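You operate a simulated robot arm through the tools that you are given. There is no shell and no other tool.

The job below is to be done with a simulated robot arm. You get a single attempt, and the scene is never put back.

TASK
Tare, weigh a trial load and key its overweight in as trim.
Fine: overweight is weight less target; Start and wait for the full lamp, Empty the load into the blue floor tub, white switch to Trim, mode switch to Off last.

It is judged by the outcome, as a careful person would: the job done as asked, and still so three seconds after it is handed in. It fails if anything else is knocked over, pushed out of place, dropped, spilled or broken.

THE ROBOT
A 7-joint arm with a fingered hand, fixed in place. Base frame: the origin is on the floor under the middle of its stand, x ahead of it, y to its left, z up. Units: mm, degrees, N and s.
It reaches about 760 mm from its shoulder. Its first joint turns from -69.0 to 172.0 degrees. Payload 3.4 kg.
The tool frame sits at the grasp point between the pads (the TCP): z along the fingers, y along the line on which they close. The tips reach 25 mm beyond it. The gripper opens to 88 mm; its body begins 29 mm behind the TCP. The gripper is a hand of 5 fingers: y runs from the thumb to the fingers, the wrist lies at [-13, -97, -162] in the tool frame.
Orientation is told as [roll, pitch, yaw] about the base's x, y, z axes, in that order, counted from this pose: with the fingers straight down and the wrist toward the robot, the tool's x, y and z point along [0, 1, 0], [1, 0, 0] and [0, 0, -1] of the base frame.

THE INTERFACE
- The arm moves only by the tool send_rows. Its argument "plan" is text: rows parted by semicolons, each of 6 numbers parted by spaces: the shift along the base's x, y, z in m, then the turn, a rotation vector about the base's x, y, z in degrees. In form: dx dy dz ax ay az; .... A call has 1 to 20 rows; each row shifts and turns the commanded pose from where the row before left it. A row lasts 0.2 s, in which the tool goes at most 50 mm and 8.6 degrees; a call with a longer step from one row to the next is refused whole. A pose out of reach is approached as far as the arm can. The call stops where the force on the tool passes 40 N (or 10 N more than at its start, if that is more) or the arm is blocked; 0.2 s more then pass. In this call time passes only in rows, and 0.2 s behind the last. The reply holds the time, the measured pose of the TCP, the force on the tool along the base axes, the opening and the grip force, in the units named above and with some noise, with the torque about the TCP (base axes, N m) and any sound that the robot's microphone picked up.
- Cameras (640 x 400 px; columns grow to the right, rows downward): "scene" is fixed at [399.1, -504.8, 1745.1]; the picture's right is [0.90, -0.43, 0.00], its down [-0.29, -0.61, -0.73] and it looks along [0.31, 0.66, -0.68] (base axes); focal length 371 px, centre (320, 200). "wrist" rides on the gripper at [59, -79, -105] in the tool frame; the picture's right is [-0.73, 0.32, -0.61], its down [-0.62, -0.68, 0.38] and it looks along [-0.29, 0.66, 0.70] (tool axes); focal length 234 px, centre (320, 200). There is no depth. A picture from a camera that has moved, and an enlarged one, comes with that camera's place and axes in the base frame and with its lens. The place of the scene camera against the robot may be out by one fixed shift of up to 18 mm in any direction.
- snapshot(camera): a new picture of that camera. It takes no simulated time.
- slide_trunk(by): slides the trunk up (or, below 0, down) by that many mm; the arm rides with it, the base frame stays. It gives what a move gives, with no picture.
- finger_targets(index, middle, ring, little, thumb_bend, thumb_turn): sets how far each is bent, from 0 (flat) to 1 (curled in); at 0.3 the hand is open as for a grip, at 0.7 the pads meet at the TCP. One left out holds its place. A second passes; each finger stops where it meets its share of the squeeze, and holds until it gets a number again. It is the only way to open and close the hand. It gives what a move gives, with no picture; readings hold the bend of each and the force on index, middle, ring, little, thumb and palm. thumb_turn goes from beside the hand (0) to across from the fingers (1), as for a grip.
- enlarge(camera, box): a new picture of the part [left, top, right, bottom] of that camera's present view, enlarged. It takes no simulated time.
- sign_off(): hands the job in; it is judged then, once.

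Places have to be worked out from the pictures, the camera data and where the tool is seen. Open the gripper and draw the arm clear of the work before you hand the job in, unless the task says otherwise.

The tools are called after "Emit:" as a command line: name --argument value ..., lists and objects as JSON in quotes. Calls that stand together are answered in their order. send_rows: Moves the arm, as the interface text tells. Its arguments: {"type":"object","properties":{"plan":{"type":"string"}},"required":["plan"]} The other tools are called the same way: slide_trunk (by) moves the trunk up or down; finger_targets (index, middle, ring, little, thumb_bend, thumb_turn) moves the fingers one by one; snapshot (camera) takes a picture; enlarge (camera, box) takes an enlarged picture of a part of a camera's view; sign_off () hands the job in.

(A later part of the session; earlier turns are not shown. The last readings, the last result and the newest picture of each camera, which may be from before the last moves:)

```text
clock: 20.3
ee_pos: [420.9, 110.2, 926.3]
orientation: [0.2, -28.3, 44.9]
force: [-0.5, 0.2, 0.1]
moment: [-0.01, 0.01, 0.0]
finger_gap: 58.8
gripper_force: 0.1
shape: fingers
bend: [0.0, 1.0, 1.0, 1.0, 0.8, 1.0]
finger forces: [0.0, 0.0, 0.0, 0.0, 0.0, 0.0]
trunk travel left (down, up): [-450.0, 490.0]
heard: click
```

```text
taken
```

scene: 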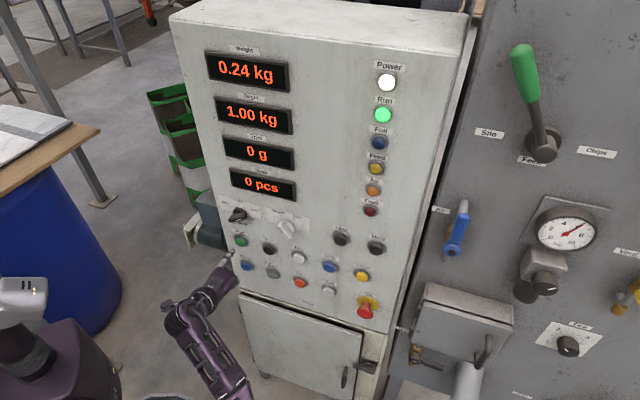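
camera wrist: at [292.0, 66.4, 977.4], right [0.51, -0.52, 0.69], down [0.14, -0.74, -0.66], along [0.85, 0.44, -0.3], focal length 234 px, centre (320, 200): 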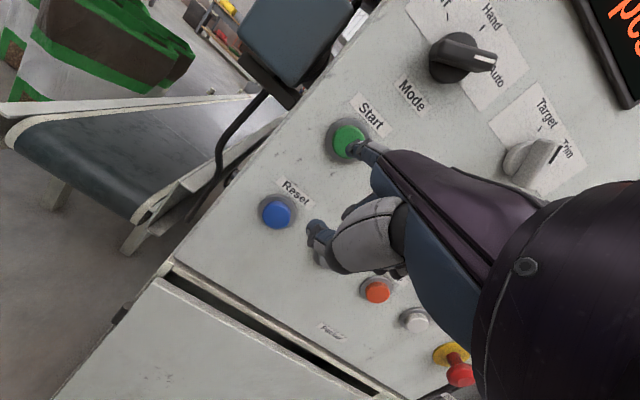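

Run lamp is lit and the weight is climbing (0.24 kg). I move the finger in front of Stop as a precaution while waiting.

Emit:
send_rows --plan "0.03 -0.03 0 0 0 0; 0.0295 -0.0295 0 0 0 0"

Emit:
enlarge --camera "scene" --box '[200, 30, 400, 220]'

```text
clock: 20.9
ee_pos: [482.8, 51.9, 925.0]
orientation: [0.2, -28.3, 44.9]
force: [-0.3, -0.2, 0.4]
moment: [0.0, -0.03, 0.02]
finger_gap: 58.5
gripper_force: 0.1
shape: fingers
bend: [0.0, 1.0, 1.0, 1.0, 0.8, 1.0]
finger forces: [0.0, 0.1, 0.1, 0.1, 0.0, 0.1]
trunk travel left (down, up): [-450.0, 490.0]
```

```text
2.11 times, centred on (300, 125) of scene
camera zoom: at [399.1, -504.8, 1745.1], right [0.9, -0.43, 0.0], down [-0.29, -0.61, -0.73], along [0.31, 0.66, -0.68], focal length 781 px, centre (362, 358)
```

zoom: 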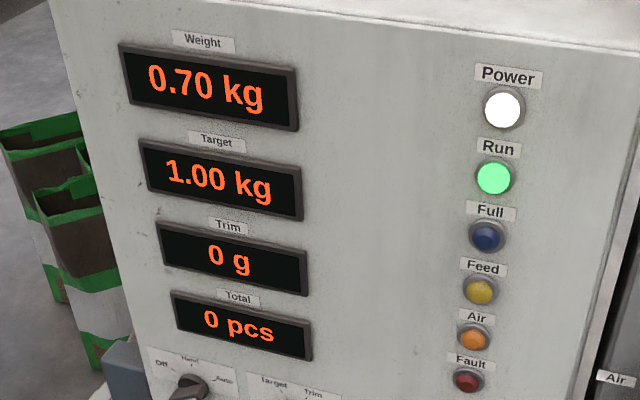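

Weight 0.70 kg, still filling. I wait in short steps.

Emit:
send_rows --plan "0 0 0 0 0 0"

Emit:
enlarge --camera "scene" --box '[200, 30, 400, 220]'

```text
clock: 21.3
ee_pos: [482.5, 51.1, 924.8]
orientation: [0.2, -28.3, 44.9]
force: [0.0, -0.9, 0.1]
moment: [0.0, -0.02, 0.03]
finger_gap: 58.5
gripper_force: 0.1
shape: fingers
bend: [0.0, 1.0, 1.0, 1.0, 0.8, 1.0]
finger forces: [0.1, 0.0, 0.0, 0.0, 0.0, 0.0]
trunk travel left (down, up): [-450.0, 490.0]
```

```text
2.11 times, centred on (300, 125) of scene
camera zoom: at [399.1, -504.8, 1745.1], right [0.9, -0.43, 0.0], down [-0.29, -0.61, -0.73], along [0.31, 0.66, -0.68], focal length 781 px, centre (362, 358)
```

zoom: 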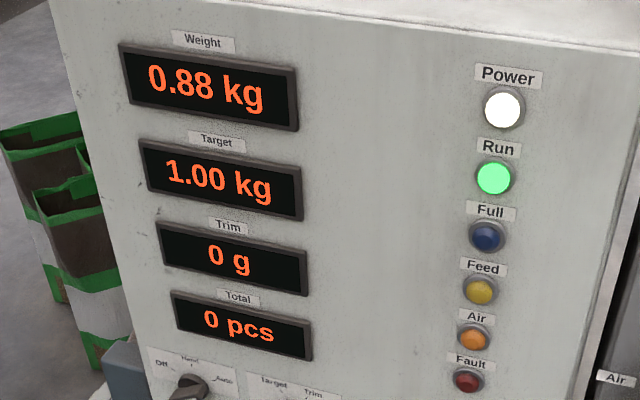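

0.88 kg and slowing slightly; I keep waiting in small steps.

Emit:
send_rows --plan "0 0 0 0 0 0"

Emit:
enlarge --camera "scene" --box '[200, 30, 400, 220]'

```text
clock: 21.7
ee_pos: [482.5, 52.5, 925.1]
orientation: [0.2, -28.3, 44.9]
force: [0.0, 0.1, 0.2]
moment: [0.0, 0.01, 0.0]
finger_gap: 58.7
gripper_force: 0.1
shape: fingers
bend: [0.0, 1.0, 1.0, 1.0, 0.8, 1.0]
finger forces: [0.1, 0.0, 0.0, 0.0, 0.1, 0.0]
trunk travel left (down, up): [-450.0, 490.0]
```

```text
2.11 times, centred on (300, 125) of scene
camera zoom: at [399.1, -504.8, 1745.1], right [0.9, -0.43, 0.0], down [-0.29, -0.61, -0.73], along [0.31, 0.66, -0.68], focal length 781 px, centre (362, 358)
```

zoom: 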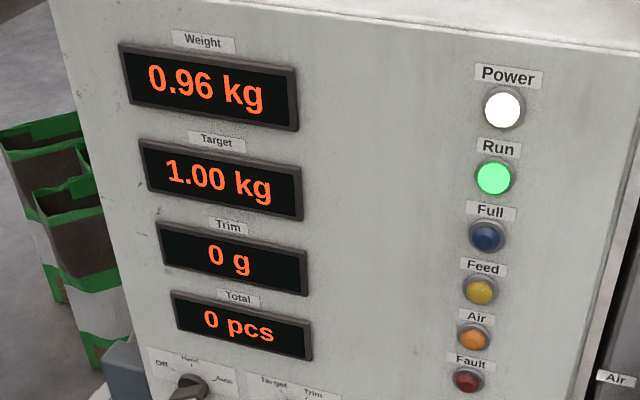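

0.96 kg, feed has slowed to the fine stage. I wait on.

Emit:
send_rows --plan "0 0 0 0 0 0"

Emit:
enlarge --camera "scene" --box '[200, 30, 400, 220]'

```text
clock: 22.1
ee_pos: [482.1, 50.7, 924.2]
orientation: [0.2, -28.4, 44.9]
force: [0.3, 0.6, -0.1]
moment: [0.02, -0.01, 0.01]
finger_gap: 58.7
gripper_force: 0.0
shape: fingers
bend: [0.0, 1.0, 1.0, 1.0, 0.8, 1.0]
finger forces: [0.0, 0.0, 0.0, 0.1, 0.0, 0.0]
trunk travel left (down, up): [-450.0, 490.0]
```

```text
2.11 times, centred on (300, 125) of scene
camera zoom: at [399.1, -504.8, 1745.1], right [0.9, -0.43, 0.0], down [-0.29, -0.61, -0.73], along [0.31, 0.66, -0.68], focal length 781 px, centre (362, 358)
```

zoom: 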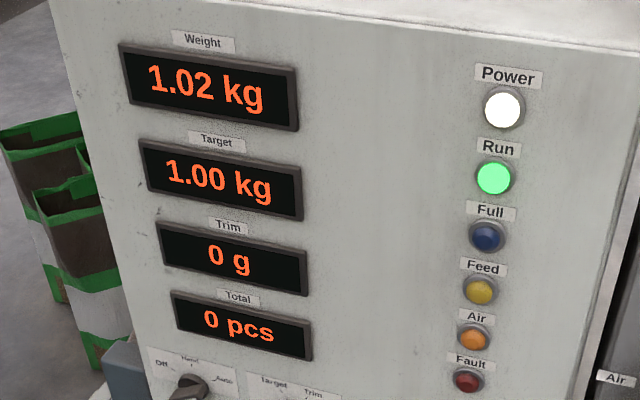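

1.02 kg and no Full lamp yet; I keep waiting in short steps with the finger near Stop.

Emit:
send_rows --plan "0 0 0 0 0 0"

Emit:
enlarge --camera "scene" --box '[200, 30, 400, 220]'

```text
clock: 22.5
ee_pos: [481.9, 52.6, 925.6]
orientation: [0.2, -28.4, 45.0]
force: [0.9, 0.3, 0.0]
moment: [0.04, -0.02, 0.01]
finger_gap: 58.5
gripper_force: 0.0
shape: fingers
bend: [0.0, 1.0, 1.0, 1.0, 0.8, 1.0]
finger forces: [0.0, 0.0, 0.0, 0.0, 0.1, 0.0]
trunk travel left (down, up): [-450.0, 490.0]
```

```text
2.11 times, centred on (300, 125) of scene
camera zoom: at [399.1, -504.8, 1745.1], right [0.9, -0.43, 0.0], down [-0.29, -0.61, -0.73], along [0.31, 0.66, -0.68], focal length 781 px, centre (362, 358)
```

zoom: 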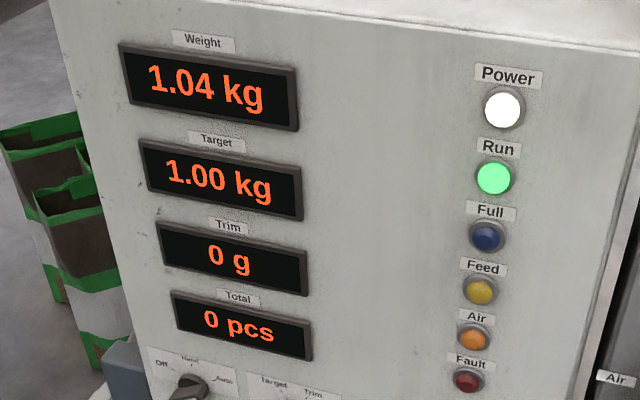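

1.04 kg, the rise is tapering off (material in flight settling). I wait further.

Emit:
send_rows --plan "0 0 0 0 0 0"

Emit:
enlarge --camera "scene" --box '[200, 30, 400, 220]'

```text
clock: 22.9
ee_pos: [482.4, 51.8, 924.2]
orientation: [0.2, -28.4, 44.9]
force: [0.5, -0.9, -0.5]
moment: [-0.01, 0.0, -0.02]
finger_gap: 58.8
gripper_force: 0.1
shape: fingers
bend: [0.0, 1.0, 1.0, 1.0, 0.8, 1.0]
finger forces: [0.0, 0.0, 0.1, 0.0, 0.1, 0.0]
trunk travel left (down, up): [-450.0, 490.0]
```

```text
2.11 times, centred on (300, 125) of scene
camera zoom: at [399.1, -504.8, 1745.1], right [0.9, -0.43, 0.0], down [-0.29, -0.61, -0.73], along [0.31, 0.66, -0.68], focal length 781 px, centre (362, 358)
```

zoom: 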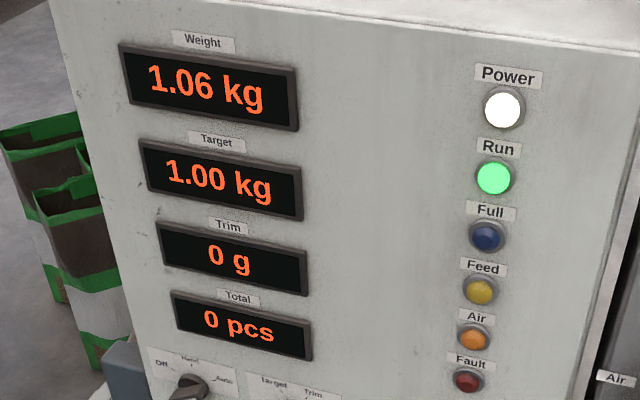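

1.06 kg, converging (increments 8, 6, 2, 2). I continue to wait for the Full lamp.

Emit:
send_rows --plan "0 0 0 0 0 0; 0 0 0 0 0 0"

Emit:
enlarge --camera "scene" --box '[200, 30, 400, 220]'

```text
clock: 23.5
ee_pos: [481.9, 51.7, 924.7]
orientation: [0.3, -28.3, 45.0]
force: [-1.0, 0.8, 0.3]
moment: [-0.01, 0.0, 0.02]
finger_gap: 58.8
gripper_force: 0.1
shape: fingers
bend: [0.0, 1.0, 1.0, 1.0, 0.8, 1.0]
finger forces: [0.1, 0.1, 0.0, 0.1, 0.0, 0.1]
trunk travel left (down, up): [-450.0, 490.0]
```

```text
2.11 times, centred on (300, 125) of scene
camera zoom: at [399.1, -504.8, 1745.1], right [0.9, -0.43, 0.0], down [-0.29, -0.61, -0.73], along [0.31, 0.66, -0.68], focal length 781 px, centre (362, 358)
```

zoom: 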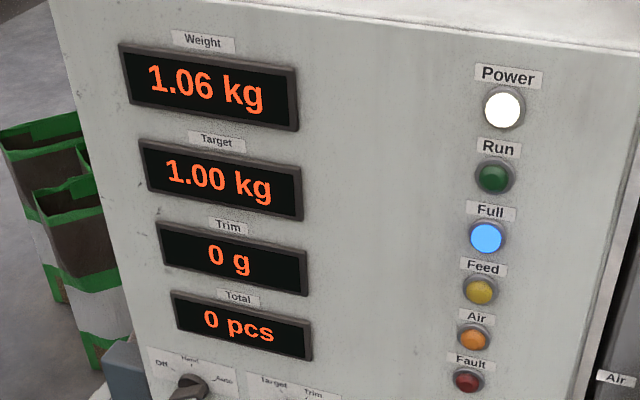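

Full lamp is lit, Run is off, weight settled at 1.06 kg, so overweight = 60 g. I confirm the reading again while moving across to Empty.

Emit:
send_rows --plan "0.0295 -0.0295 0 0 0 0; 0.0295 -0.0295 0 0 0 0; 0.0295 -0.0295 0 0 0 0; 0.0295 -0.0295 0 0 0 0"

Emit:
snapshot --camera "scene"

Emit:
enlarge --camera "wrist" --box '[240, 60, 460, 240]'

Emit:
enlarge --camera "scene" --box '[200, 30, 400, 220]'

```text
clock: 24.5
ee_pos: [602.1, -68.0, 928.1]
orientation: [0.3, -28.4, 44.9]
force: [-0.5, 0.4, 0.3]
moment: [0.01, 0.01, -0.02]
finger_gap: 58.8
gripper_force: 0.1
shape: fingers
bend: [0.0, 1.0, 1.0, 1.0, 0.8, 1.0]
finger forces: [0.0, 0.0, 0.0, 0.1, 0.1, 0.1]
trunk travel left (down, up): [-450.0, 490.0]
```

```text
taken
```

scene: 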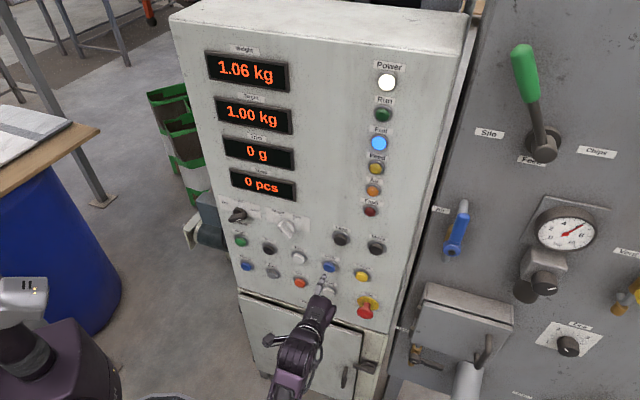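

```text
2.22 times, centred on (350, 150) of wrist
camera zoom: at [477.1, -110.7, 982.8], right [0.51, -0.52, 0.68], down [0.14, -0.73, -0.66], along [0.85, 0.44, -0.3], focal length 520 px, centre (253, 311)
```

zoom: 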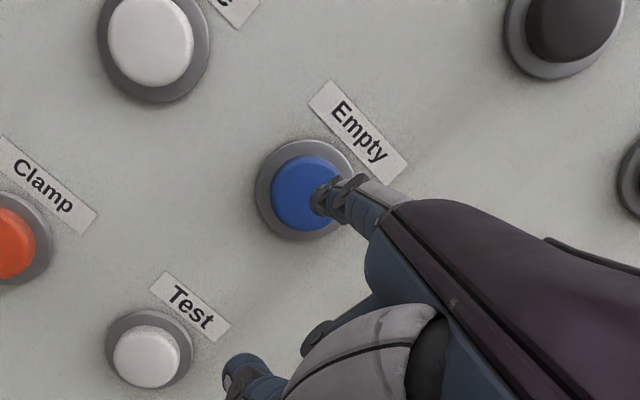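

```text
2.11 times, centred on (300, 125) of scene
camera zoom: at [399.1, -504.8, 1745.1], right [0.9, -0.43, 0.0], down [-0.29, -0.61, -0.73], along [0.31, 0.66, -0.68], focal length 781 px, centre (362, 358)
```

zoom: 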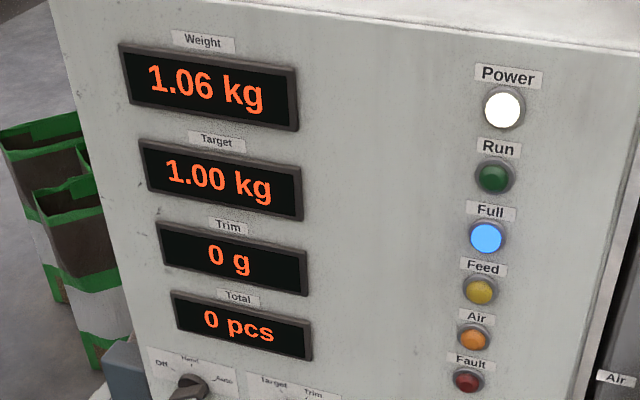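

Reading is steady at 1.06 kg and the finger is lined up with Empty. I press it and back off.

Emit:
send_rows --plan "0.0057 0.0057 -0.001 0 0 0; 0.0057 0.0057 -0.001 0 0 0; 0.0057 0.0057 -0.001 0 0 0; 0.0057 0.0057 0 0 0 0; 0.0025 0.0025 0 0 0 0; -0.01 -0.01 0 0 0 0; -0.0145 -0.0145 0 0 0 0"

Emit:
snapshot --camera "scene"

Emit:
snapshot --camera "wrist"

```text
clock: 26.1
ee_pos: [600.4, -64.8, 920.7]
orientation: [0.3, -28.3, 44.9]
force: [0.3, 0.1, -0.4]
moment: [0.03, 0.0, 0.0]
finger_gap: 58.8
gripper_force: 0.1
shape: fingers
bend: [0.0, 1.0, 1.0, 1.0, 0.8, 1.0]
finger forces: [0.1, 0.0, 0.0, 0.0, 0.0, 0.1]
trunk travel left (down, up): [-450.0, 490.0]
heard: click
```

```text
taken
```

scene: 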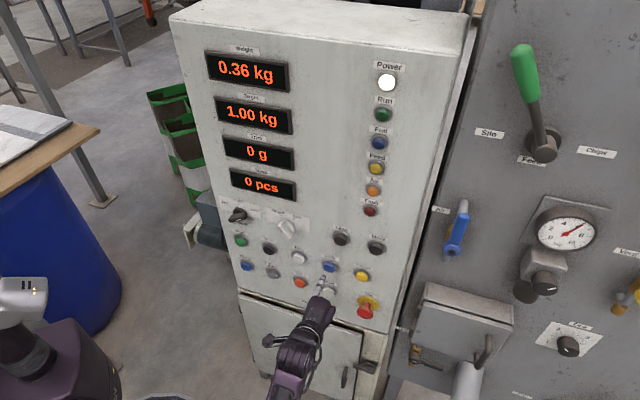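

```text
taken
camera wrist: at [476.6, -108.2, 975.6], right [0.51, -0.52, 0.69], down [0.14, -0.73, -0.66], along [0.85, 0.44, -0.3], focal length 234 px, centre (320, 200)
```

wrist: 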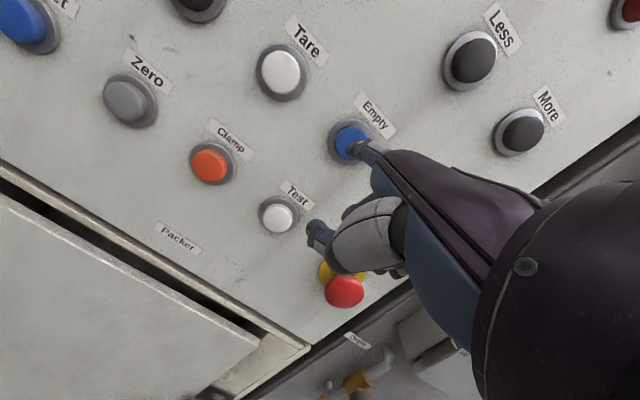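

Click heard; the load is emptying (0.36 kg falling). I retreat while it drains, then raise the trunk towards the white switch level.

Emit:
send_rows --plan "-0.015 -0.015 0 0 0 0; -0.015 -0.015 0 0 0 0; -0.025 0.025 0 0 0 0; -0.025 0.025 0 0 0 0; -0.025 0.025 0 0 0 0"

Emit:
slide_trunk --by 115

Emit:
snapshot --camera "scene"

Emit:
snapshot --camera "wrist"

```text
clock: 27.3
ee_pos: [496.9, -21.2, 921.0]
orientation: [0.3, -28.3, 44.8]
force: [-0.2, 0.2, 0.0]
moment: [0.01, 0.03, -0.01]
finger_gap: 58.8
gripper_force: 0.1
shape: fingers
bend: [0.0, 1.0, 1.0, 1.0, 0.8, 1.0]
finger forces: [0.0, 0.0, 0.0, 0.0, 0.0, 0.1]
trunk travel left (down, up): [-450.0, 490.0]
```

```text
clock: 28.8
ee_pos: [495.7, -22.9, 1036.8]
orientation: [0.2, -28.4, 45.0]
force: [0.1, -0.5, 0.5]
moment: [-0.01, -0.02, 0.04]
finger_gap: 58.7
gripper_force: 0.0
shape: fingers
bend: [0.0, 1.0, 1.0, 1.0, 0.8, 1.0]
finger forces: [0.0, 0.1, 0.0, 0.0, 0.0, 0.0]
trunk travel left (down, up): [-565.0, 375.0]
```

```text
taken
```

scene: 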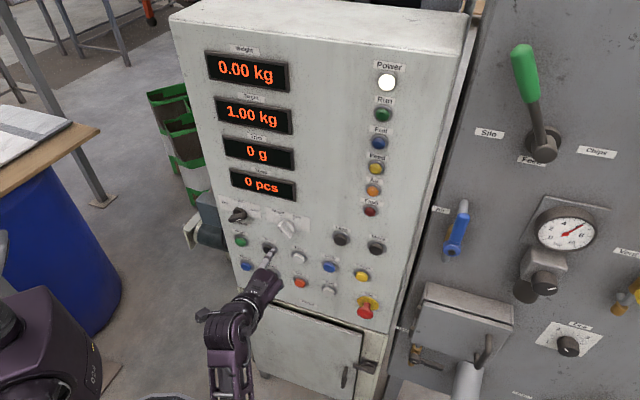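

```text
taken
camera wrist: at [371.4, -65.1, 1090.3], right [0.51, -0.52, 0.69], down [0.14, -0.74, -0.66], along [0.85, 0.44, -0.3], focal length 234 px, centre (320, 200)
```

wrist: 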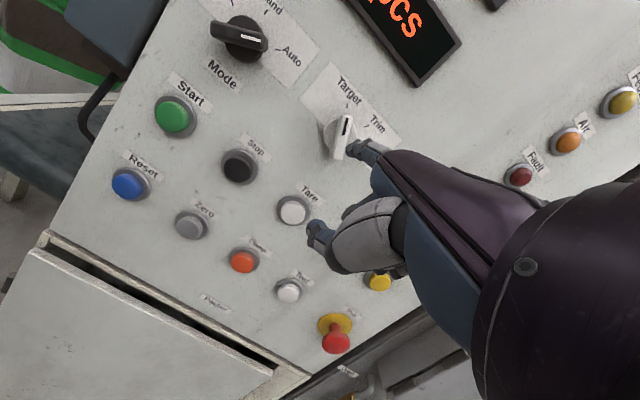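

Weight is back to 0.00 kg and the Full lamp is off. I zoom at the white switch to measure bar and mark relative to the fingertip.

Emit:
enlarge --camera "wrist" --box '[270, 50, 430, 210]'

Emit:
enlarge --camera "wrist" --box '[190, 0, 310, 80]'

```text
2.50 times, centred on (350, 130) of wrist
camera zoom: at [371.4, -65.1, 1090.3], right [0.51, -0.52, 0.69], down [0.14, -0.74, -0.66], along [0.85, 0.44, -0.3], focal length 585 px, centre (245, 375)
```

zoom: 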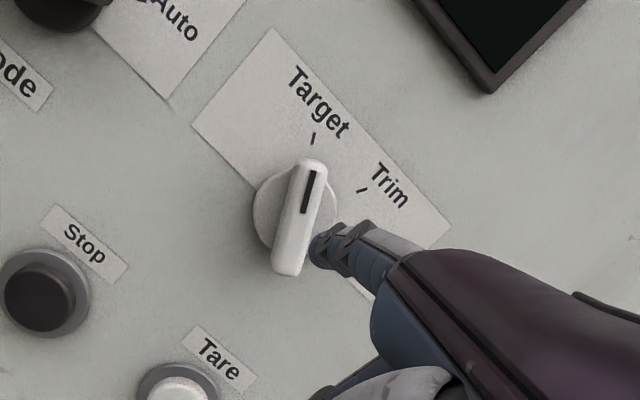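

```text
5.00 times, centred on (250, 40) of wrist
camera zoom: at [371.4, -65.1, 1090.3], right [0.51, -0.52, 0.69], down [0.14, -0.74, -0.66], along [0.85, 0.44, -0.3], focal length 1171 px, centre (670, 1000)
```

zoom: 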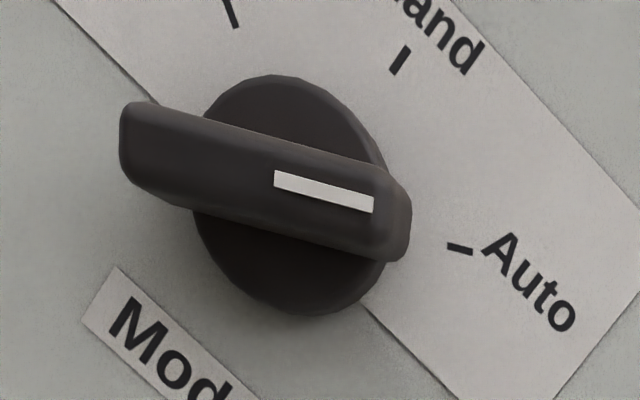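

White switch clearly at Target; bar centre (u 355.5, z 1076), half-length 22 mm. I shift so the fingertip is left of the bar's upper end, then look.

Emit:
send_rows --plan "-0.0115 0.0115 0.001 0 0 0; -0.0115 0.0115 0.001 0 0 0; 0.012 0.012 0 0 0 0; 0.012 0.012 0 0 0 0"

Emit:
enlarge --camera "wrist" --box '[270, 50, 430, 210]'

Emit:
enlarge --camera "scene" --box '[230, 190, 330, 270]'

```text
clock: 29.8
ee_pos: [497.7, 24.3, 1036.8]
orientation: [0.2, -28.3, 45.0]
force: [-0.2, -1.4, -0.4]
moment: [-0.03, 0.0, -0.01]
finger_gap: 58.8
gripper_force: 0.0
shape: fingers
bend: [0.0, 1.0, 1.0, 1.0, 0.8, 1.0]
finger forces: [0.0, 0.0, 0.0, 0.0, 0.0, 0.1]
trunk travel left (down, up): [-565.0, 375.0]
```

```text
2.50 times, centred on (350, 130) of wrist
camera zoom: at [372.5, -18.4, 1092.3], right [0.51, -0.52, 0.69], down [0.14, -0.74, -0.66], along [0.85, 0.44, -0.3], focal length 585 px, centre (245, 375)
```

zoom: 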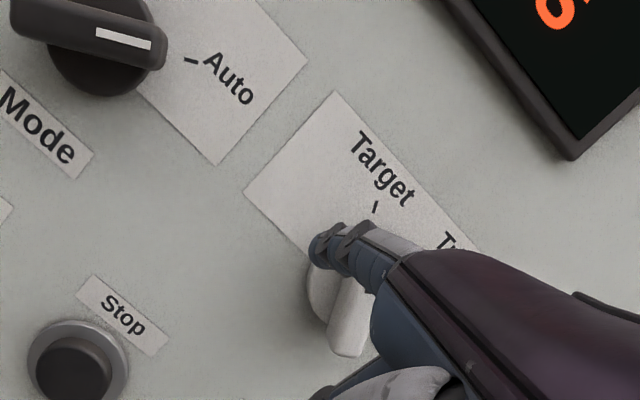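

```text
5.00 times, centred on (280, 230) of scene
camera zoom: at [399.1, -504.8, 1745.1], right [0.9, -0.43, 0.0], down [-0.29, -0.61, -0.73], along [0.31, 0.66, -0.68], focal length 1856 px, centre (520, 50)
```

zoom: 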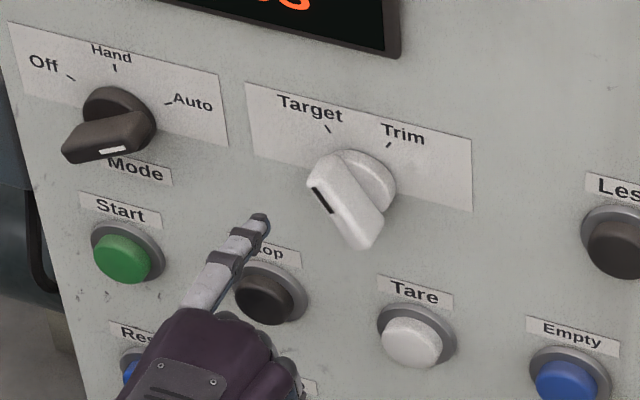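

Fingertip is ~17 mm left of the bar. I advance to insert it beside the bar, then begin the clockwise arc push.

Emit:
send_rows --plan "0.01 0.01 0 0 0 0; 0.0098 0.0098 0 0 0 0; 0.0037 -0.0037 0.003 0 0 0; 0.0037 -0.0037 0.0035 0 0 0"

Emit:
enlarge --camera "wrist" --box '[270, 50, 430, 210]'

Emit:
enlarge --camera "scene" --box '[230, 190, 330, 270]'

```text
clock: 30.8
ee_pos: [525.1, 36.9, 1044.3]
orientation: [0.1, -28.3, 44.8]
force: [-0.3, 1.1, 0.3]
moment: [-0.02, -0.04, 0.03]
finger_gap: 58.3
gripper_force: 0.2
shape: fingers
bend: [0.0, 1.0, 1.0, 1.0, 0.8, 1.0]
finger forces: [0.9, 0.1, 0.0, 0.1, 0.1, 0.0]
trunk travel left (down, up): [-565.0, 375.0]
```

```text
2.50 times, centred on (350, 130) of wrist
camera zoom: at [400.2, -6.0, 1098.4], right [0.51, -0.52, 0.69], down [0.14, -0.74, -0.66], along [0.85, 0.44, -0.3], focal length 585 px, centre (245, 375)
```

zoom: 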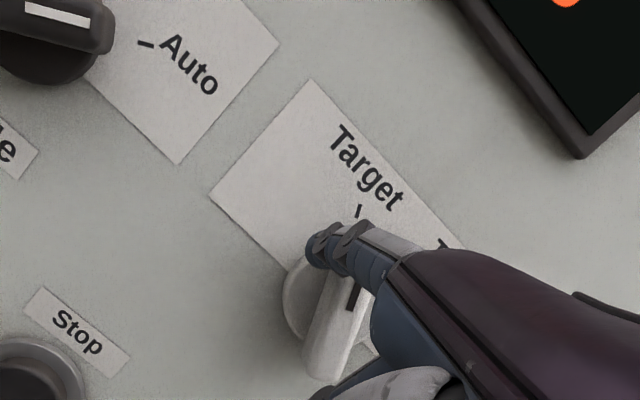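

```text
5.00 times, centred on (280, 230) of scene
camera zoom: at [399.1, -504.8, 1745.1], right [0.9, -0.43, 0.0], down [-0.29, -0.61, -0.73], along [0.31, 0.66, -0.68], focal length 1856 px, centre (520, 50)
```

zoom: 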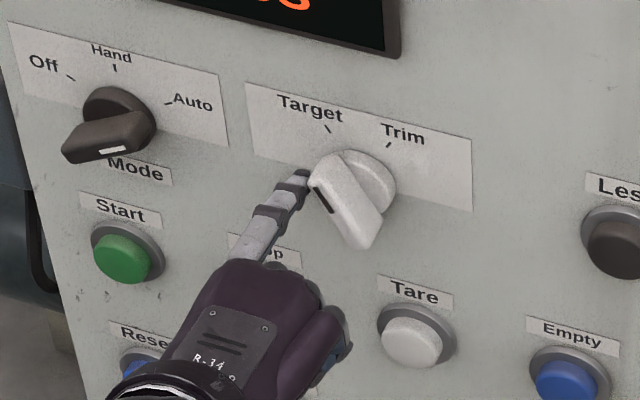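

The fingertip is at the bar's side. I continue the clockwise arc.

Emit:
send_rows --plan "0.002 -0.002 0.0045 0 0 0; 0.0028 -0.0028 0.0041 0 0 0; 0.0035 -0.0035 0.0029 0 0 0; 0.0038 -0.0038 0.0016 0 0 0; 0.003 -0.003 0.0003 0 0 0"

Emit:
enlarge --camera "wrist" --box '[270, 50, 430, 210]'

Emit:
enlarge --camera "scene" --box '[230, 190, 330, 270]'

```text
clock: 32.0
ee_pos: [540.2, 22.1, 1057.9]
orientation: [0.2, -28.4, 45.0]
force: [-0.4, 1.0, -0.3]
moment: [-0.03, 0.0, 0.07]
finger_gap: 58.8
gripper_force: 0.5
shape: fingers
bend: [0.0, 1.0, 1.0, 1.0, 0.8, 1.0]
finger forces: [0.7, 0.0, 0.0, 0.1, 0.1, 0.0]
trunk travel left (down, up): [-565.0, 375.0]
```

```text
2.50 times, centred on (350, 130) of wrist
camera zoom: at [415.1, -21.0, 1112.8], right [0.51, -0.52, 0.69], down [0.14, -0.74, -0.66], along [0.85, 0.44, -0.3], focal length 585 px, centre (245, 375)
```

zoom: 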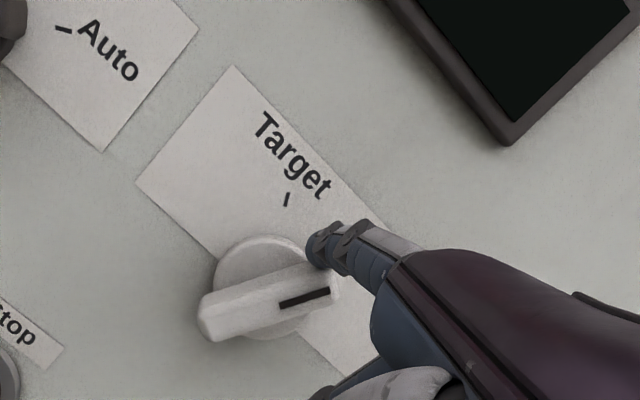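

```text
5.00 times, centred on (280, 230) of scene
camera zoom: at [399.1, -504.8, 1745.1], right [0.9, -0.43, 0.0], down [-0.29, -0.61, -0.73], along [0.31, 0.66, -0.68], focal length 1856 px, centre (520, 50)
```

zoom: 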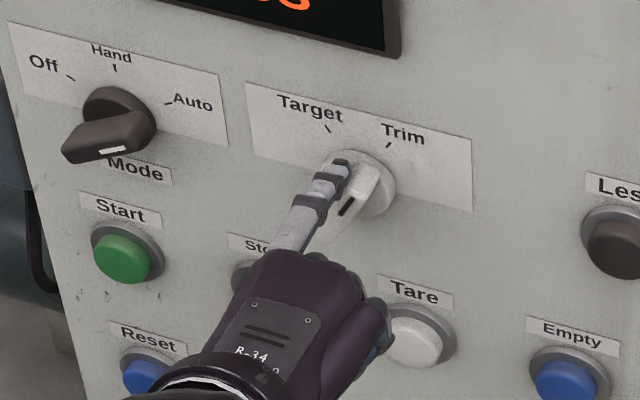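

The white bar has swung over towards Trim with little force. I withdraw straight back and check where it rests.

Emit:
send_rows --plan "-0.014 -0.014 0 0 0 0; -0.02 -0.02 0 0 0 0; -0.01 0.01 0 0 0 0; -0.02 0.02 -0.01 0 0 0; -0.02 0.02 -0.01 0 0 0"

Emit:
enlarge --camera "scene" --box '[230, 190, 330, 270]'

Emit:
snapshot --camera "scene"

Emit:
snapshot --camera "wrist"

```text
clock: 33.2
ee_pos: [454.3, 39.1, 1037.5]
orientation: [0.2, -28.3, 44.9]
force: [-0.3, -0.6, -1.0]
moment: [-0.01, 0.01, 0.0]
finger_gap: 59.0
gripper_force: 0.1
shape: fingers
bend: [0.0, 1.0, 1.0, 1.0, 0.8, 1.0]
finger forces: [0.0, 0.1, 0.0, 0.0, 0.0, 0.0]
trunk travel left (down, up): [-565.0, 375.0]
```

```text
5.00 times, centred on (280, 230) of scene
camera zoom: at [399.1, -504.8, 1745.1], right [0.9, -0.43, 0.0], down [-0.29, -0.61, -0.73], along [0.31, 0.66, -0.68], focal length 1856 px, centre (520, 50)
```

zoom: 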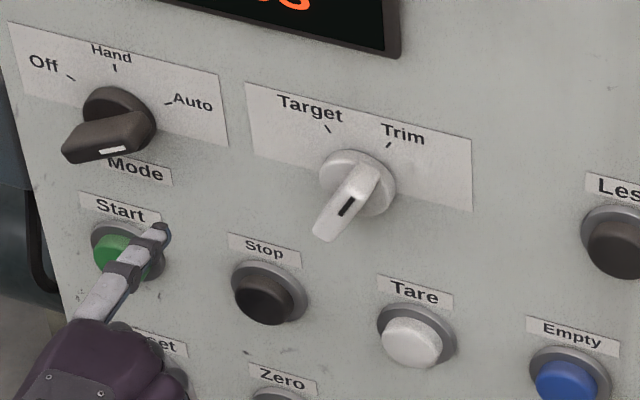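

```text
taken
```

scene: 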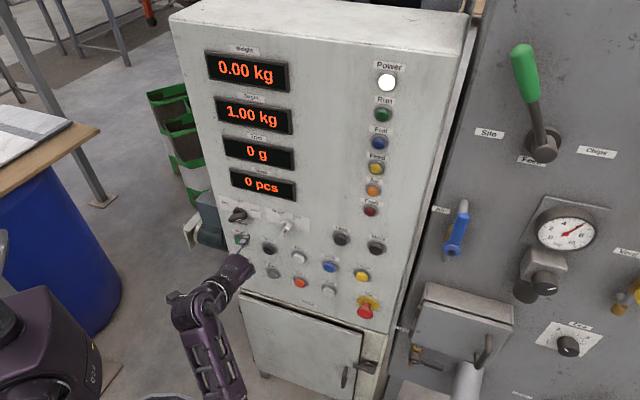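

```text
taken
camera wrist: at [328.7, -3.6, 1091.8], right [0.51, -0.52, 0.69], down [0.14, -0.74, -0.66], along [0.85, 0.44, -0.3], focal length 234 px, centre (320, 200)
```

wrist: 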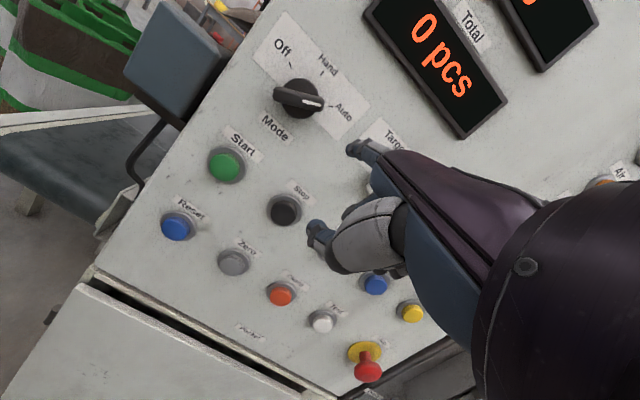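

The white switch rests on Trim. I now travel right, at a safe distance, to face the More button.

Emit:
send_rows --plan "0.034 -0.034 0 0 0 0; 0.034 -0.034 0 0 0 0; 0.034 -0.034 0 0 0 0; 0.034 -0.034 0 0 0 0; 0.034 -0.034 0.002 0 0 0; 0.0335 -0.0335 0.002 0 0 0"

Emit:
snapshot --camera "wrist"

Emit:
snapshot --camera "scene"

```text
clock: 34.6
ee_pos: [655.3, -163.3, 1044.0]
orientation: [0.3, -28.2, 45.1]
force: [-0.5, 0.2, 0.0]
moment: [-0.03, 0.0, 0.04]
finger_gap: 58.8
gripper_force: 0.1
shape: fingers
bend: [0.0, 1.0, 1.0, 1.0, 0.8, 1.0]
finger forces: [0.1, 0.0, 0.0, 0.1, 0.0, 0.1]
trunk travel left (down, up): [-565.0, 375.0]
```

```text
taken
camera wrist: at [531.0, -206.0, 1097.9], right [0.51, -0.52, 0.68], down [0.14, -0.73, -0.66], along [0.85, 0.44, -0.3], focal length 234 px, centre (320, 200)
```

wrist: 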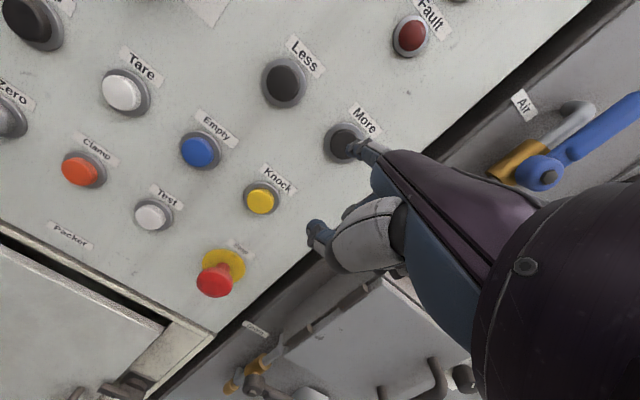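

```text
taken
```

scene: 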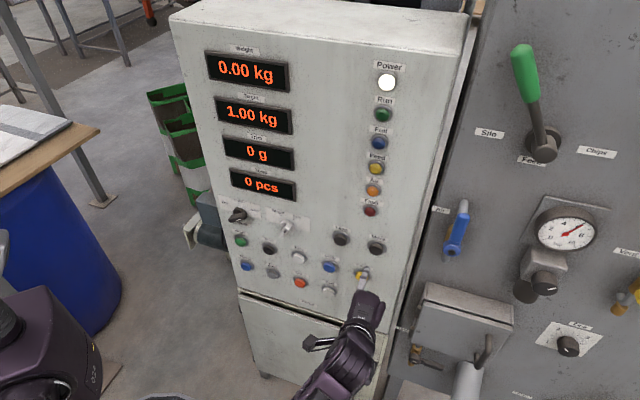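

More sits at about u 574, z 1083. I correct slightly and approach to ~30 mm.

Emit:
send_rows --plan "0.0145 0.0085 -0.002 0 0 0; 0.0115 0.0105 -0.0015 0 0 0"

Emit:
enlarge --camera "wrist" --box '[240, 60, 460, 240]'

Emit:
enlarge --camera "scene" --box '[310, 220, 410, 300]'

```text
clock: 35.2
ee_pos: [683.0, -144.6, 1041.2]
orientation: [0.2, -28.3, 44.9]
force: [-0.5, 1.2, -0.6]
moment: [0.0, -0.02, 0.0]
finger_gap: 58.7
gripper_force: 0.1
shape: fingers
bend: [0.0, 1.0, 1.0, 1.0, 0.8, 1.0]
finger forces: [0.1, 0.0, 0.0, 0.0, 0.0, 0.0]
trunk travel left (down, up): [-565.0, 375.0]
```

```text
2.22 times, centred on (350, 150) of wrist
camera zoom: at [558.3, -187.3, 1095.0], right [0.51, -0.52, 0.69], down [0.14, -0.74, -0.66], along [0.85, 0.44, -0.3], focal length 520 px, centre (253, 311)
```

zoom: 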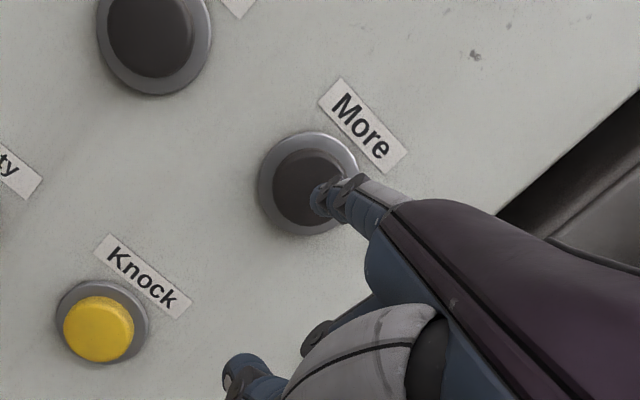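

```text
5.00 times, centred on (360, 260) of scene
camera zoom: at [399.1, -504.8, 1745.1], right [0.9, -0.43, 0.0], down [-0.29, -0.61, -0.73], along [0.31, 0.66, -0.68], focal length 1856 px, centre (120, -100)
```

zoom: 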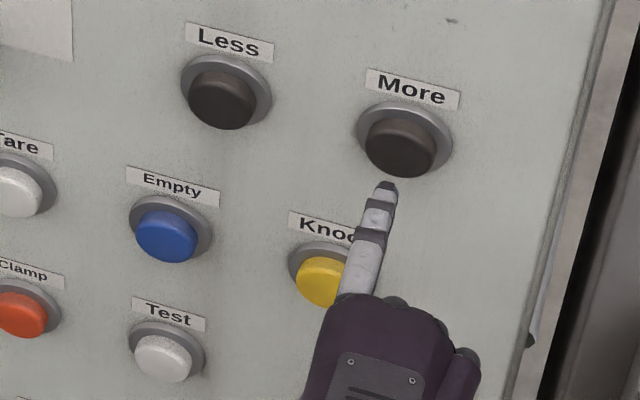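

Aligned just like before. One press of More, then a slight back-off, to learn the step size.

Emit:
send_rows --plan "0.0057 0.0057 0 0 0 0; 0.0057 0.0057 0 0 0 0; 0.0057 0.0057 0 0 0 0; 0.0057 0.0057 0 0 0 0; -0.0085 -0.0085 0 0 0 0"

Emit:
enlarge --camera "scene" --box '[200, 30, 400, 220]'

```text
clock: 36.4
ee_pos: [697.6, -131.7, 1038.4]
orientation: [0.3, -28.2, 44.9]
force: [0.0, -0.3, 0.3]
moment: [0.03, 0.01, 0.03]
finger_gap: 58.8
gripper_force: 0.1
shape: fingers
bend: [0.0, 1.0, 1.0, 1.0, 0.8, 1.0]
finger forces: [0.0, 0.1, 0.0, 0.0, 0.0, 0.0]
trunk travel left (down, up): [-565.0, 375.0]
heard: click
```

```text
2.11 times, centred on (300, 125) of scene
camera zoom: at [399.1, -504.8, 1745.1], right [0.9, -0.43, 0.0], down [-0.29, -0.61, -0.73], along [0.31, 0.66, -0.68], focal length 781 px, centre (362, 358)
```

zoom: 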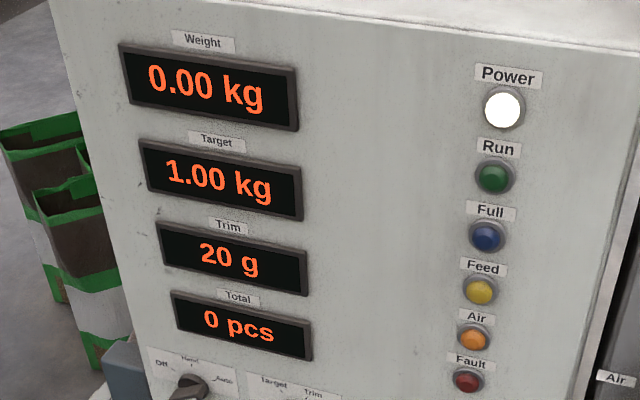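

One press gives 20 g. Two more presses are needed for 60 g; I press once more and check.

Emit:
send_rows --plan "0.0045 0.0045 0 0 0 0; 0.0042 0.0042 0 0 0 0; -0.0087 -0.0087 0 0 0 0"

Emit:
enlarge --camera "scene" --box '[200, 30, 400, 220]'

```text
clock: 37.2
ee_pos: [698.6, -131.5, 1037.9]
orientation: [0.2, -28.2, 45.0]
force: [-0.3, -0.8, -0.5]
moment: [-0.01, -0.02, -0.01]
finger_gap: 58.5
gripper_force: 0.0
shape: fingers
bend: [0.0, 1.0, 1.0, 1.0, 0.8, 1.0]
finger forces: [0.1, 0.0, 0.0, 0.1, 0.1, 0.0]
trunk travel left (down, up): [-565.0, 375.0]
heard: click
```

```text
2.11 times, centred on (300, 125) of scene
camera zoom: at [399.1, -504.8, 1745.1], right [0.9, -0.43, 0.0], down [-0.29, -0.61, -0.73], along [0.31, 0.66, -0.68], focal length 781 px, centre (362, 358)
```

zoom: 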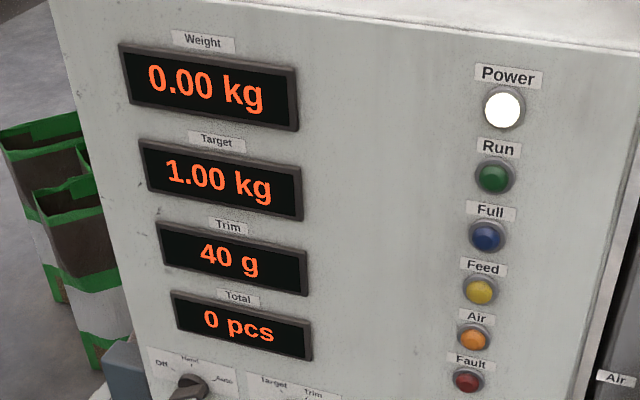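

40 g now; one more press to reach 60 g.

Emit:
send_rows --plan "0.0045 0.0045 0 0 0 0; 0.0042 0.0042 0 0 0 0; -0.0087 -0.0087 0 0 0 0"

Emit:
enlarge --camera "scene" --box '[200, 30, 400, 220]'

```text
clock: 38.0
ee_pos: [699.7, -131.8, 1038.6]
orientation: [0.1, -28.3, 44.9]
force: [-0.2, -0.3, -0.1]
moment: [-0.01, 0.02, 0.0]
finger_gap: 58.7
gripper_force: 0.1
shape: fingers
bend: [0.0, 1.0, 1.0, 1.0, 0.8, 1.0]
finger forces: [0.0, 0.1, 0.0, 0.0, 0.0, 0.0]
trunk travel left (down, up): [-565.0, 375.0]
heard: click
```

```text
2.11 times, centred on (300, 125) of scene
camera zoom: at [399.1, -504.8, 1745.1], right [0.9, -0.43, 0.0], down [-0.29, -0.61, -0.73], along [0.31, 0.66, -0.68], focal length 781 px, centre (362, 358)
```

zoom: 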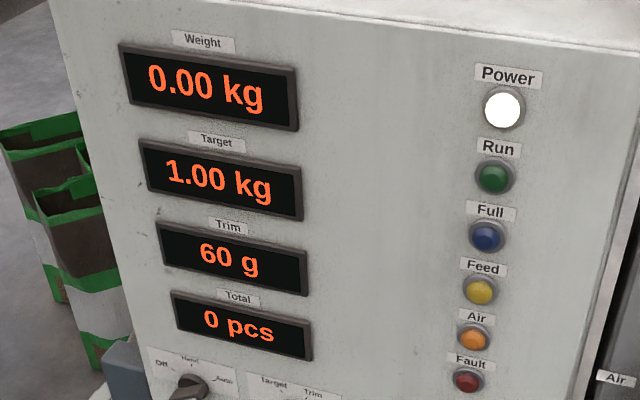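

Trim shows 60 g. Now the mode switch last: I retreat and travel left to a spot right-below the pointer end of the mode bar.

Emit:
send_rows --plan "-0.0185 -0.0185 0 0 0 0; -0.0185 -0.0185 0 0 0 0; -0.0324 0.0324 -0.002 0 0 0; -0.0324 0.0324 -0.002 0 0 0; -0.0324 0.0324 -0.002 0 0 0; -0.0324 0.0324 -0.002 0 0 0; -0.0324 0.0324 -0.002 0 0 0; -0.0324 0.0324 -0.003 0 0 0; -0.0324 0.0324 -0.003 0 0 0"

Emit:
snapshot --camera "wrist"

Emit:
enlarge --camera "scene" --box '[210, 190, 310, 270]'

```text
clock: 40.0
ee_pos: [434.0, 56.9, 1024.1]
orientation: [0.2, -28.3, 45.0]
force: [-1.0, -0.4, -0.2]
moment: [0.01, 0.01, -0.01]
finger_gap: 58.6
gripper_force: 0.0
shape: fingers
bend: [0.0, 1.0, 1.0, 1.0, 0.8, 1.0]
finger forces: [0.1, 0.0, 0.0, 0.0, 0.0, 0.0]
trunk travel left (down, up): [-565.0, 375.0]
```

```text
taken
camera wrist: at [309.6, 13.5, 1078.4], right [0.51, -0.52, 0.69], down [0.14, -0.74, -0.66], along [0.85, 0.44, -0.3], focal length 234 px, centre (320, 200)
```

wrist: 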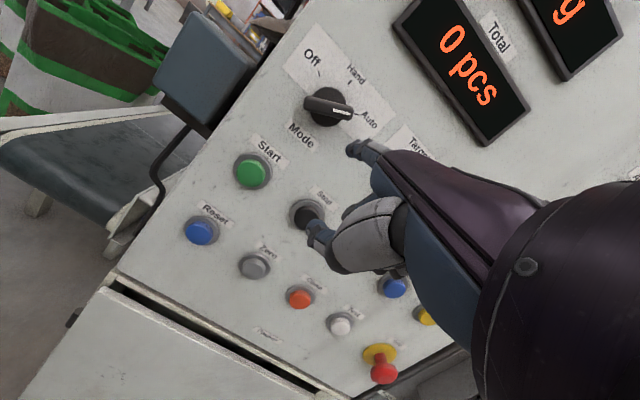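

```text
5.00 times, centred on (260, 230) of scene
camera zoom: at [399.1, -504.8, 1745.1], right [0.9, -0.43, 0.0], down [-0.29, -0.61, -0.73], along [0.31, 0.66, -0.68], focal length 1856 px, centre (620, 50)
```

zoom: 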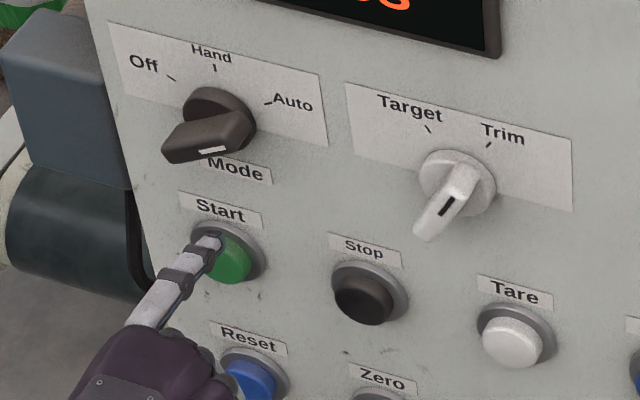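

The fingertip will enter just below-right of the bar's pointer end. I advance 50 mm along the normal.

Emit:
send_rows --plan "0.0118 0.0118 0 0 0 0; 0.0118 0.0118 0 0 0 0; 0.0115 0.0115 0 0 0 0"

Emit:
enlarge --camera "wrist" --box '[260, 40, 420, 200]'

Emit:
enlarge --camera "scene" --box '[210, 190, 310, 270]'

```text
clock: 40.8
ee_pos: [471.5, 92.1, 1022.9]
orientation: [0.1, -28.2, 44.9]
force: [1.0, 0.0, -0.4]
moment: [-0.01, -0.01, 0.0]
finger_gap: 58.9
gripper_force: 0.0
shape: fingers
bend: [0.0, 1.0, 1.0, 1.0, 0.8, 1.0]
finger forces: [0.0, 0.1, 0.0, 0.1, 0.0, 0.1]
trunk travel left (down, up): [-565.0, 375.0]
```

```text
2.50 times, centred on (340, 120) of wrist
camera zoom: at [346.5, 49.9, 1077.0], right [0.51, -0.52, 0.69], down [0.14, -0.74, -0.66], along [0.85, 0.44, -0.3], focal length 585 px, centre (270, 400)
```

zoom: 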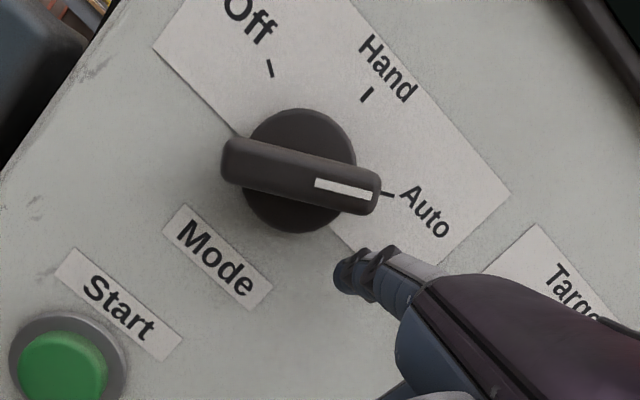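

```text
5.00 times, centred on (260, 230) of scene
camera zoom: at [399.1, -504.8, 1745.1], right [0.9, -0.43, 0.0], down [-0.29, -0.61, -0.73], along [0.31, 0.66, -0.68], focal length 1856 px, centre (620, 50)
```

zoom: 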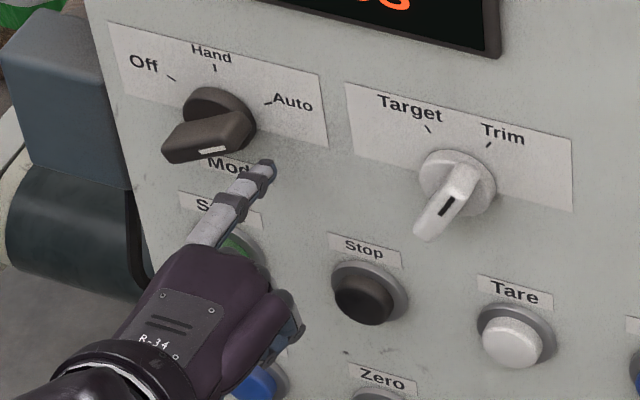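

Fingertip is placed below-right of the bar. I push it counter-clockwise along an arc, first half towards Hand, then check.

Emit:
send_rows --plan "-0.0031 0.0031 0.0047 0 0 0; -0.0032 0.0032 0.0047 0 0 0; 0.0001 -0.0001 0.0057 0 0 0; -0.0009 0.0009 0.0056 0 0 0; -0.0019 0.0019 0.0051 0 0 0; -0.0028 0.0028 0.0042 0 0 0"

Emit:
enlarge --camera "wrist" --box '[260, 40, 420, 200]'

Emit:
enlarge --camera "scene" --box '[210, 190, 310, 270]'

```text
clock: 42.2
ee_pos: [459.1, 105.8, 1051.6]
orientation: [0.2, -28.3, 44.8]
force: [1.0, -1.1, -0.6]
moment: [0.02, 0.05, -0.07]
finger_gap: 57.9
gripper_force: 0.1
shape: fingers
bend: [0.0, 1.0, 1.0, 1.0, 0.8, 1.0]
finger forces: [0.7, 0.1, 0.1, 0.0, 0.1, 0.1]
trunk travel left (down, up): [-565.0, 375.0]
```

```text
2.50 times, centred on (340, 120) of wrist
camera zoom: at [334.0, 62.1, 1106.4], right [0.51, -0.52, 0.69], down [0.14, -0.74, -0.66], along [0.85, 0.44, -0.3], focal length 585 px, centre (270, 400)
```

zoom: 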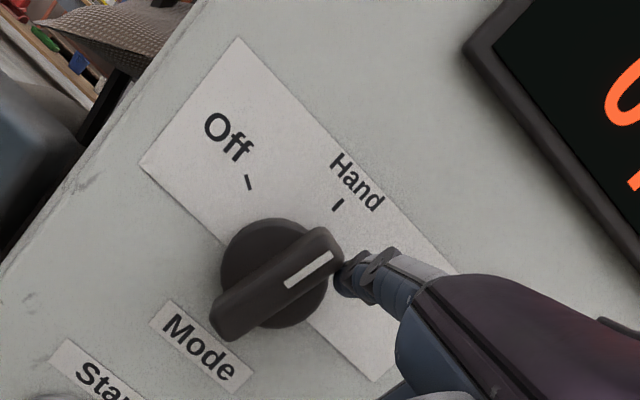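

```text
5.00 times, centred on (260, 230) of scene
camera zoom: at [399.1, -504.8, 1745.1], right [0.9, -0.43, 0.0], down [-0.29, -0.61, -0.73], along [0.31, 0.66, -0.68], focal length 1856 px, centre (620, 50)
```

zoom: 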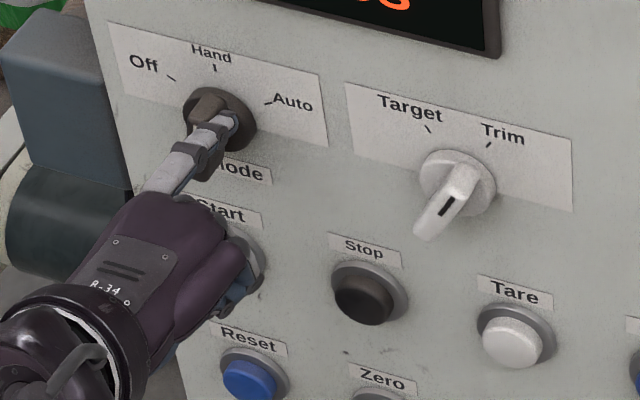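

The bar is nearly at Hand with low force. I continue the arc on to Off.

Emit:
send_rows --plan "-0.0035 0.0035 0.003 0 0 0; -0.0039 0.0039 0.0017 0 0 0; -0.004 0.004 0.0002 0 0 0; -0.004 0.004 -0.0013 0 0 0; -0.0018 0.0018 -0.0012 0 0 0"

Emit:
enlarge --camera "wrist" --box '[260, 40, 420, 200]'

Emit:
enlarge --camera "scene" --box '[210, 190, 310, 270]'

```text
clock: 43.4
ee_pos: [440.8, 121.2, 1055.2]
orientation: [0.4, -28.3, 44.9]
force: [0.7, -1.1, -0.8]
moment: [0.07, -0.01, -0.07]
finger_gap: 58.9
gripper_force: 0.7
shape: fingers
bend: [0.0, 1.0, 1.0, 1.0, 0.8, 1.0]
finger forces: [0.8, 0.0, 0.0, 0.1, 0.0, 0.1]
trunk travel left (down, up): [-565.0, 375.0]
```

```text
2.50 times, centred on (340, 120) of wrist
camera zoom: at [316.7, 78.9, 1109.8], right [0.51, -0.52, 0.68], down [0.14, -0.73, -0.66], along [0.85, 0.44, -0.3], focal length 585 px, centre (270, 400)
```

zoom: 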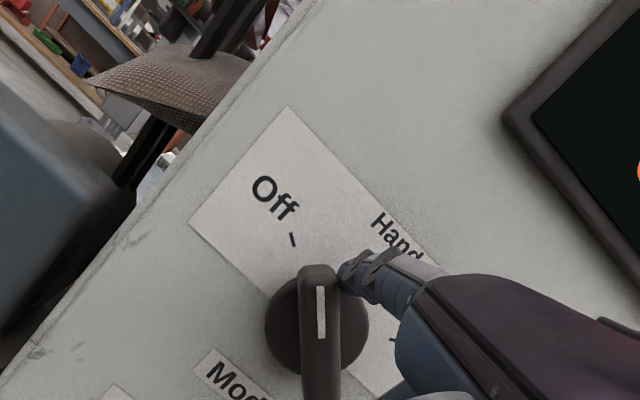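

```text
5.00 times, centred on (260, 230) of scene
camera zoom: at [399.1, -504.8, 1745.1], right [0.9, -0.43, 0.0], down [-0.29, -0.61, -0.73], along [0.31, 0.66, -0.68], focal length 1856 px, centre (620, 50)
```

zoom: 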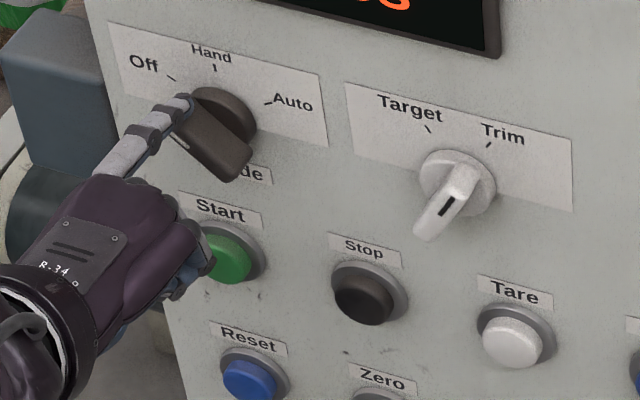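

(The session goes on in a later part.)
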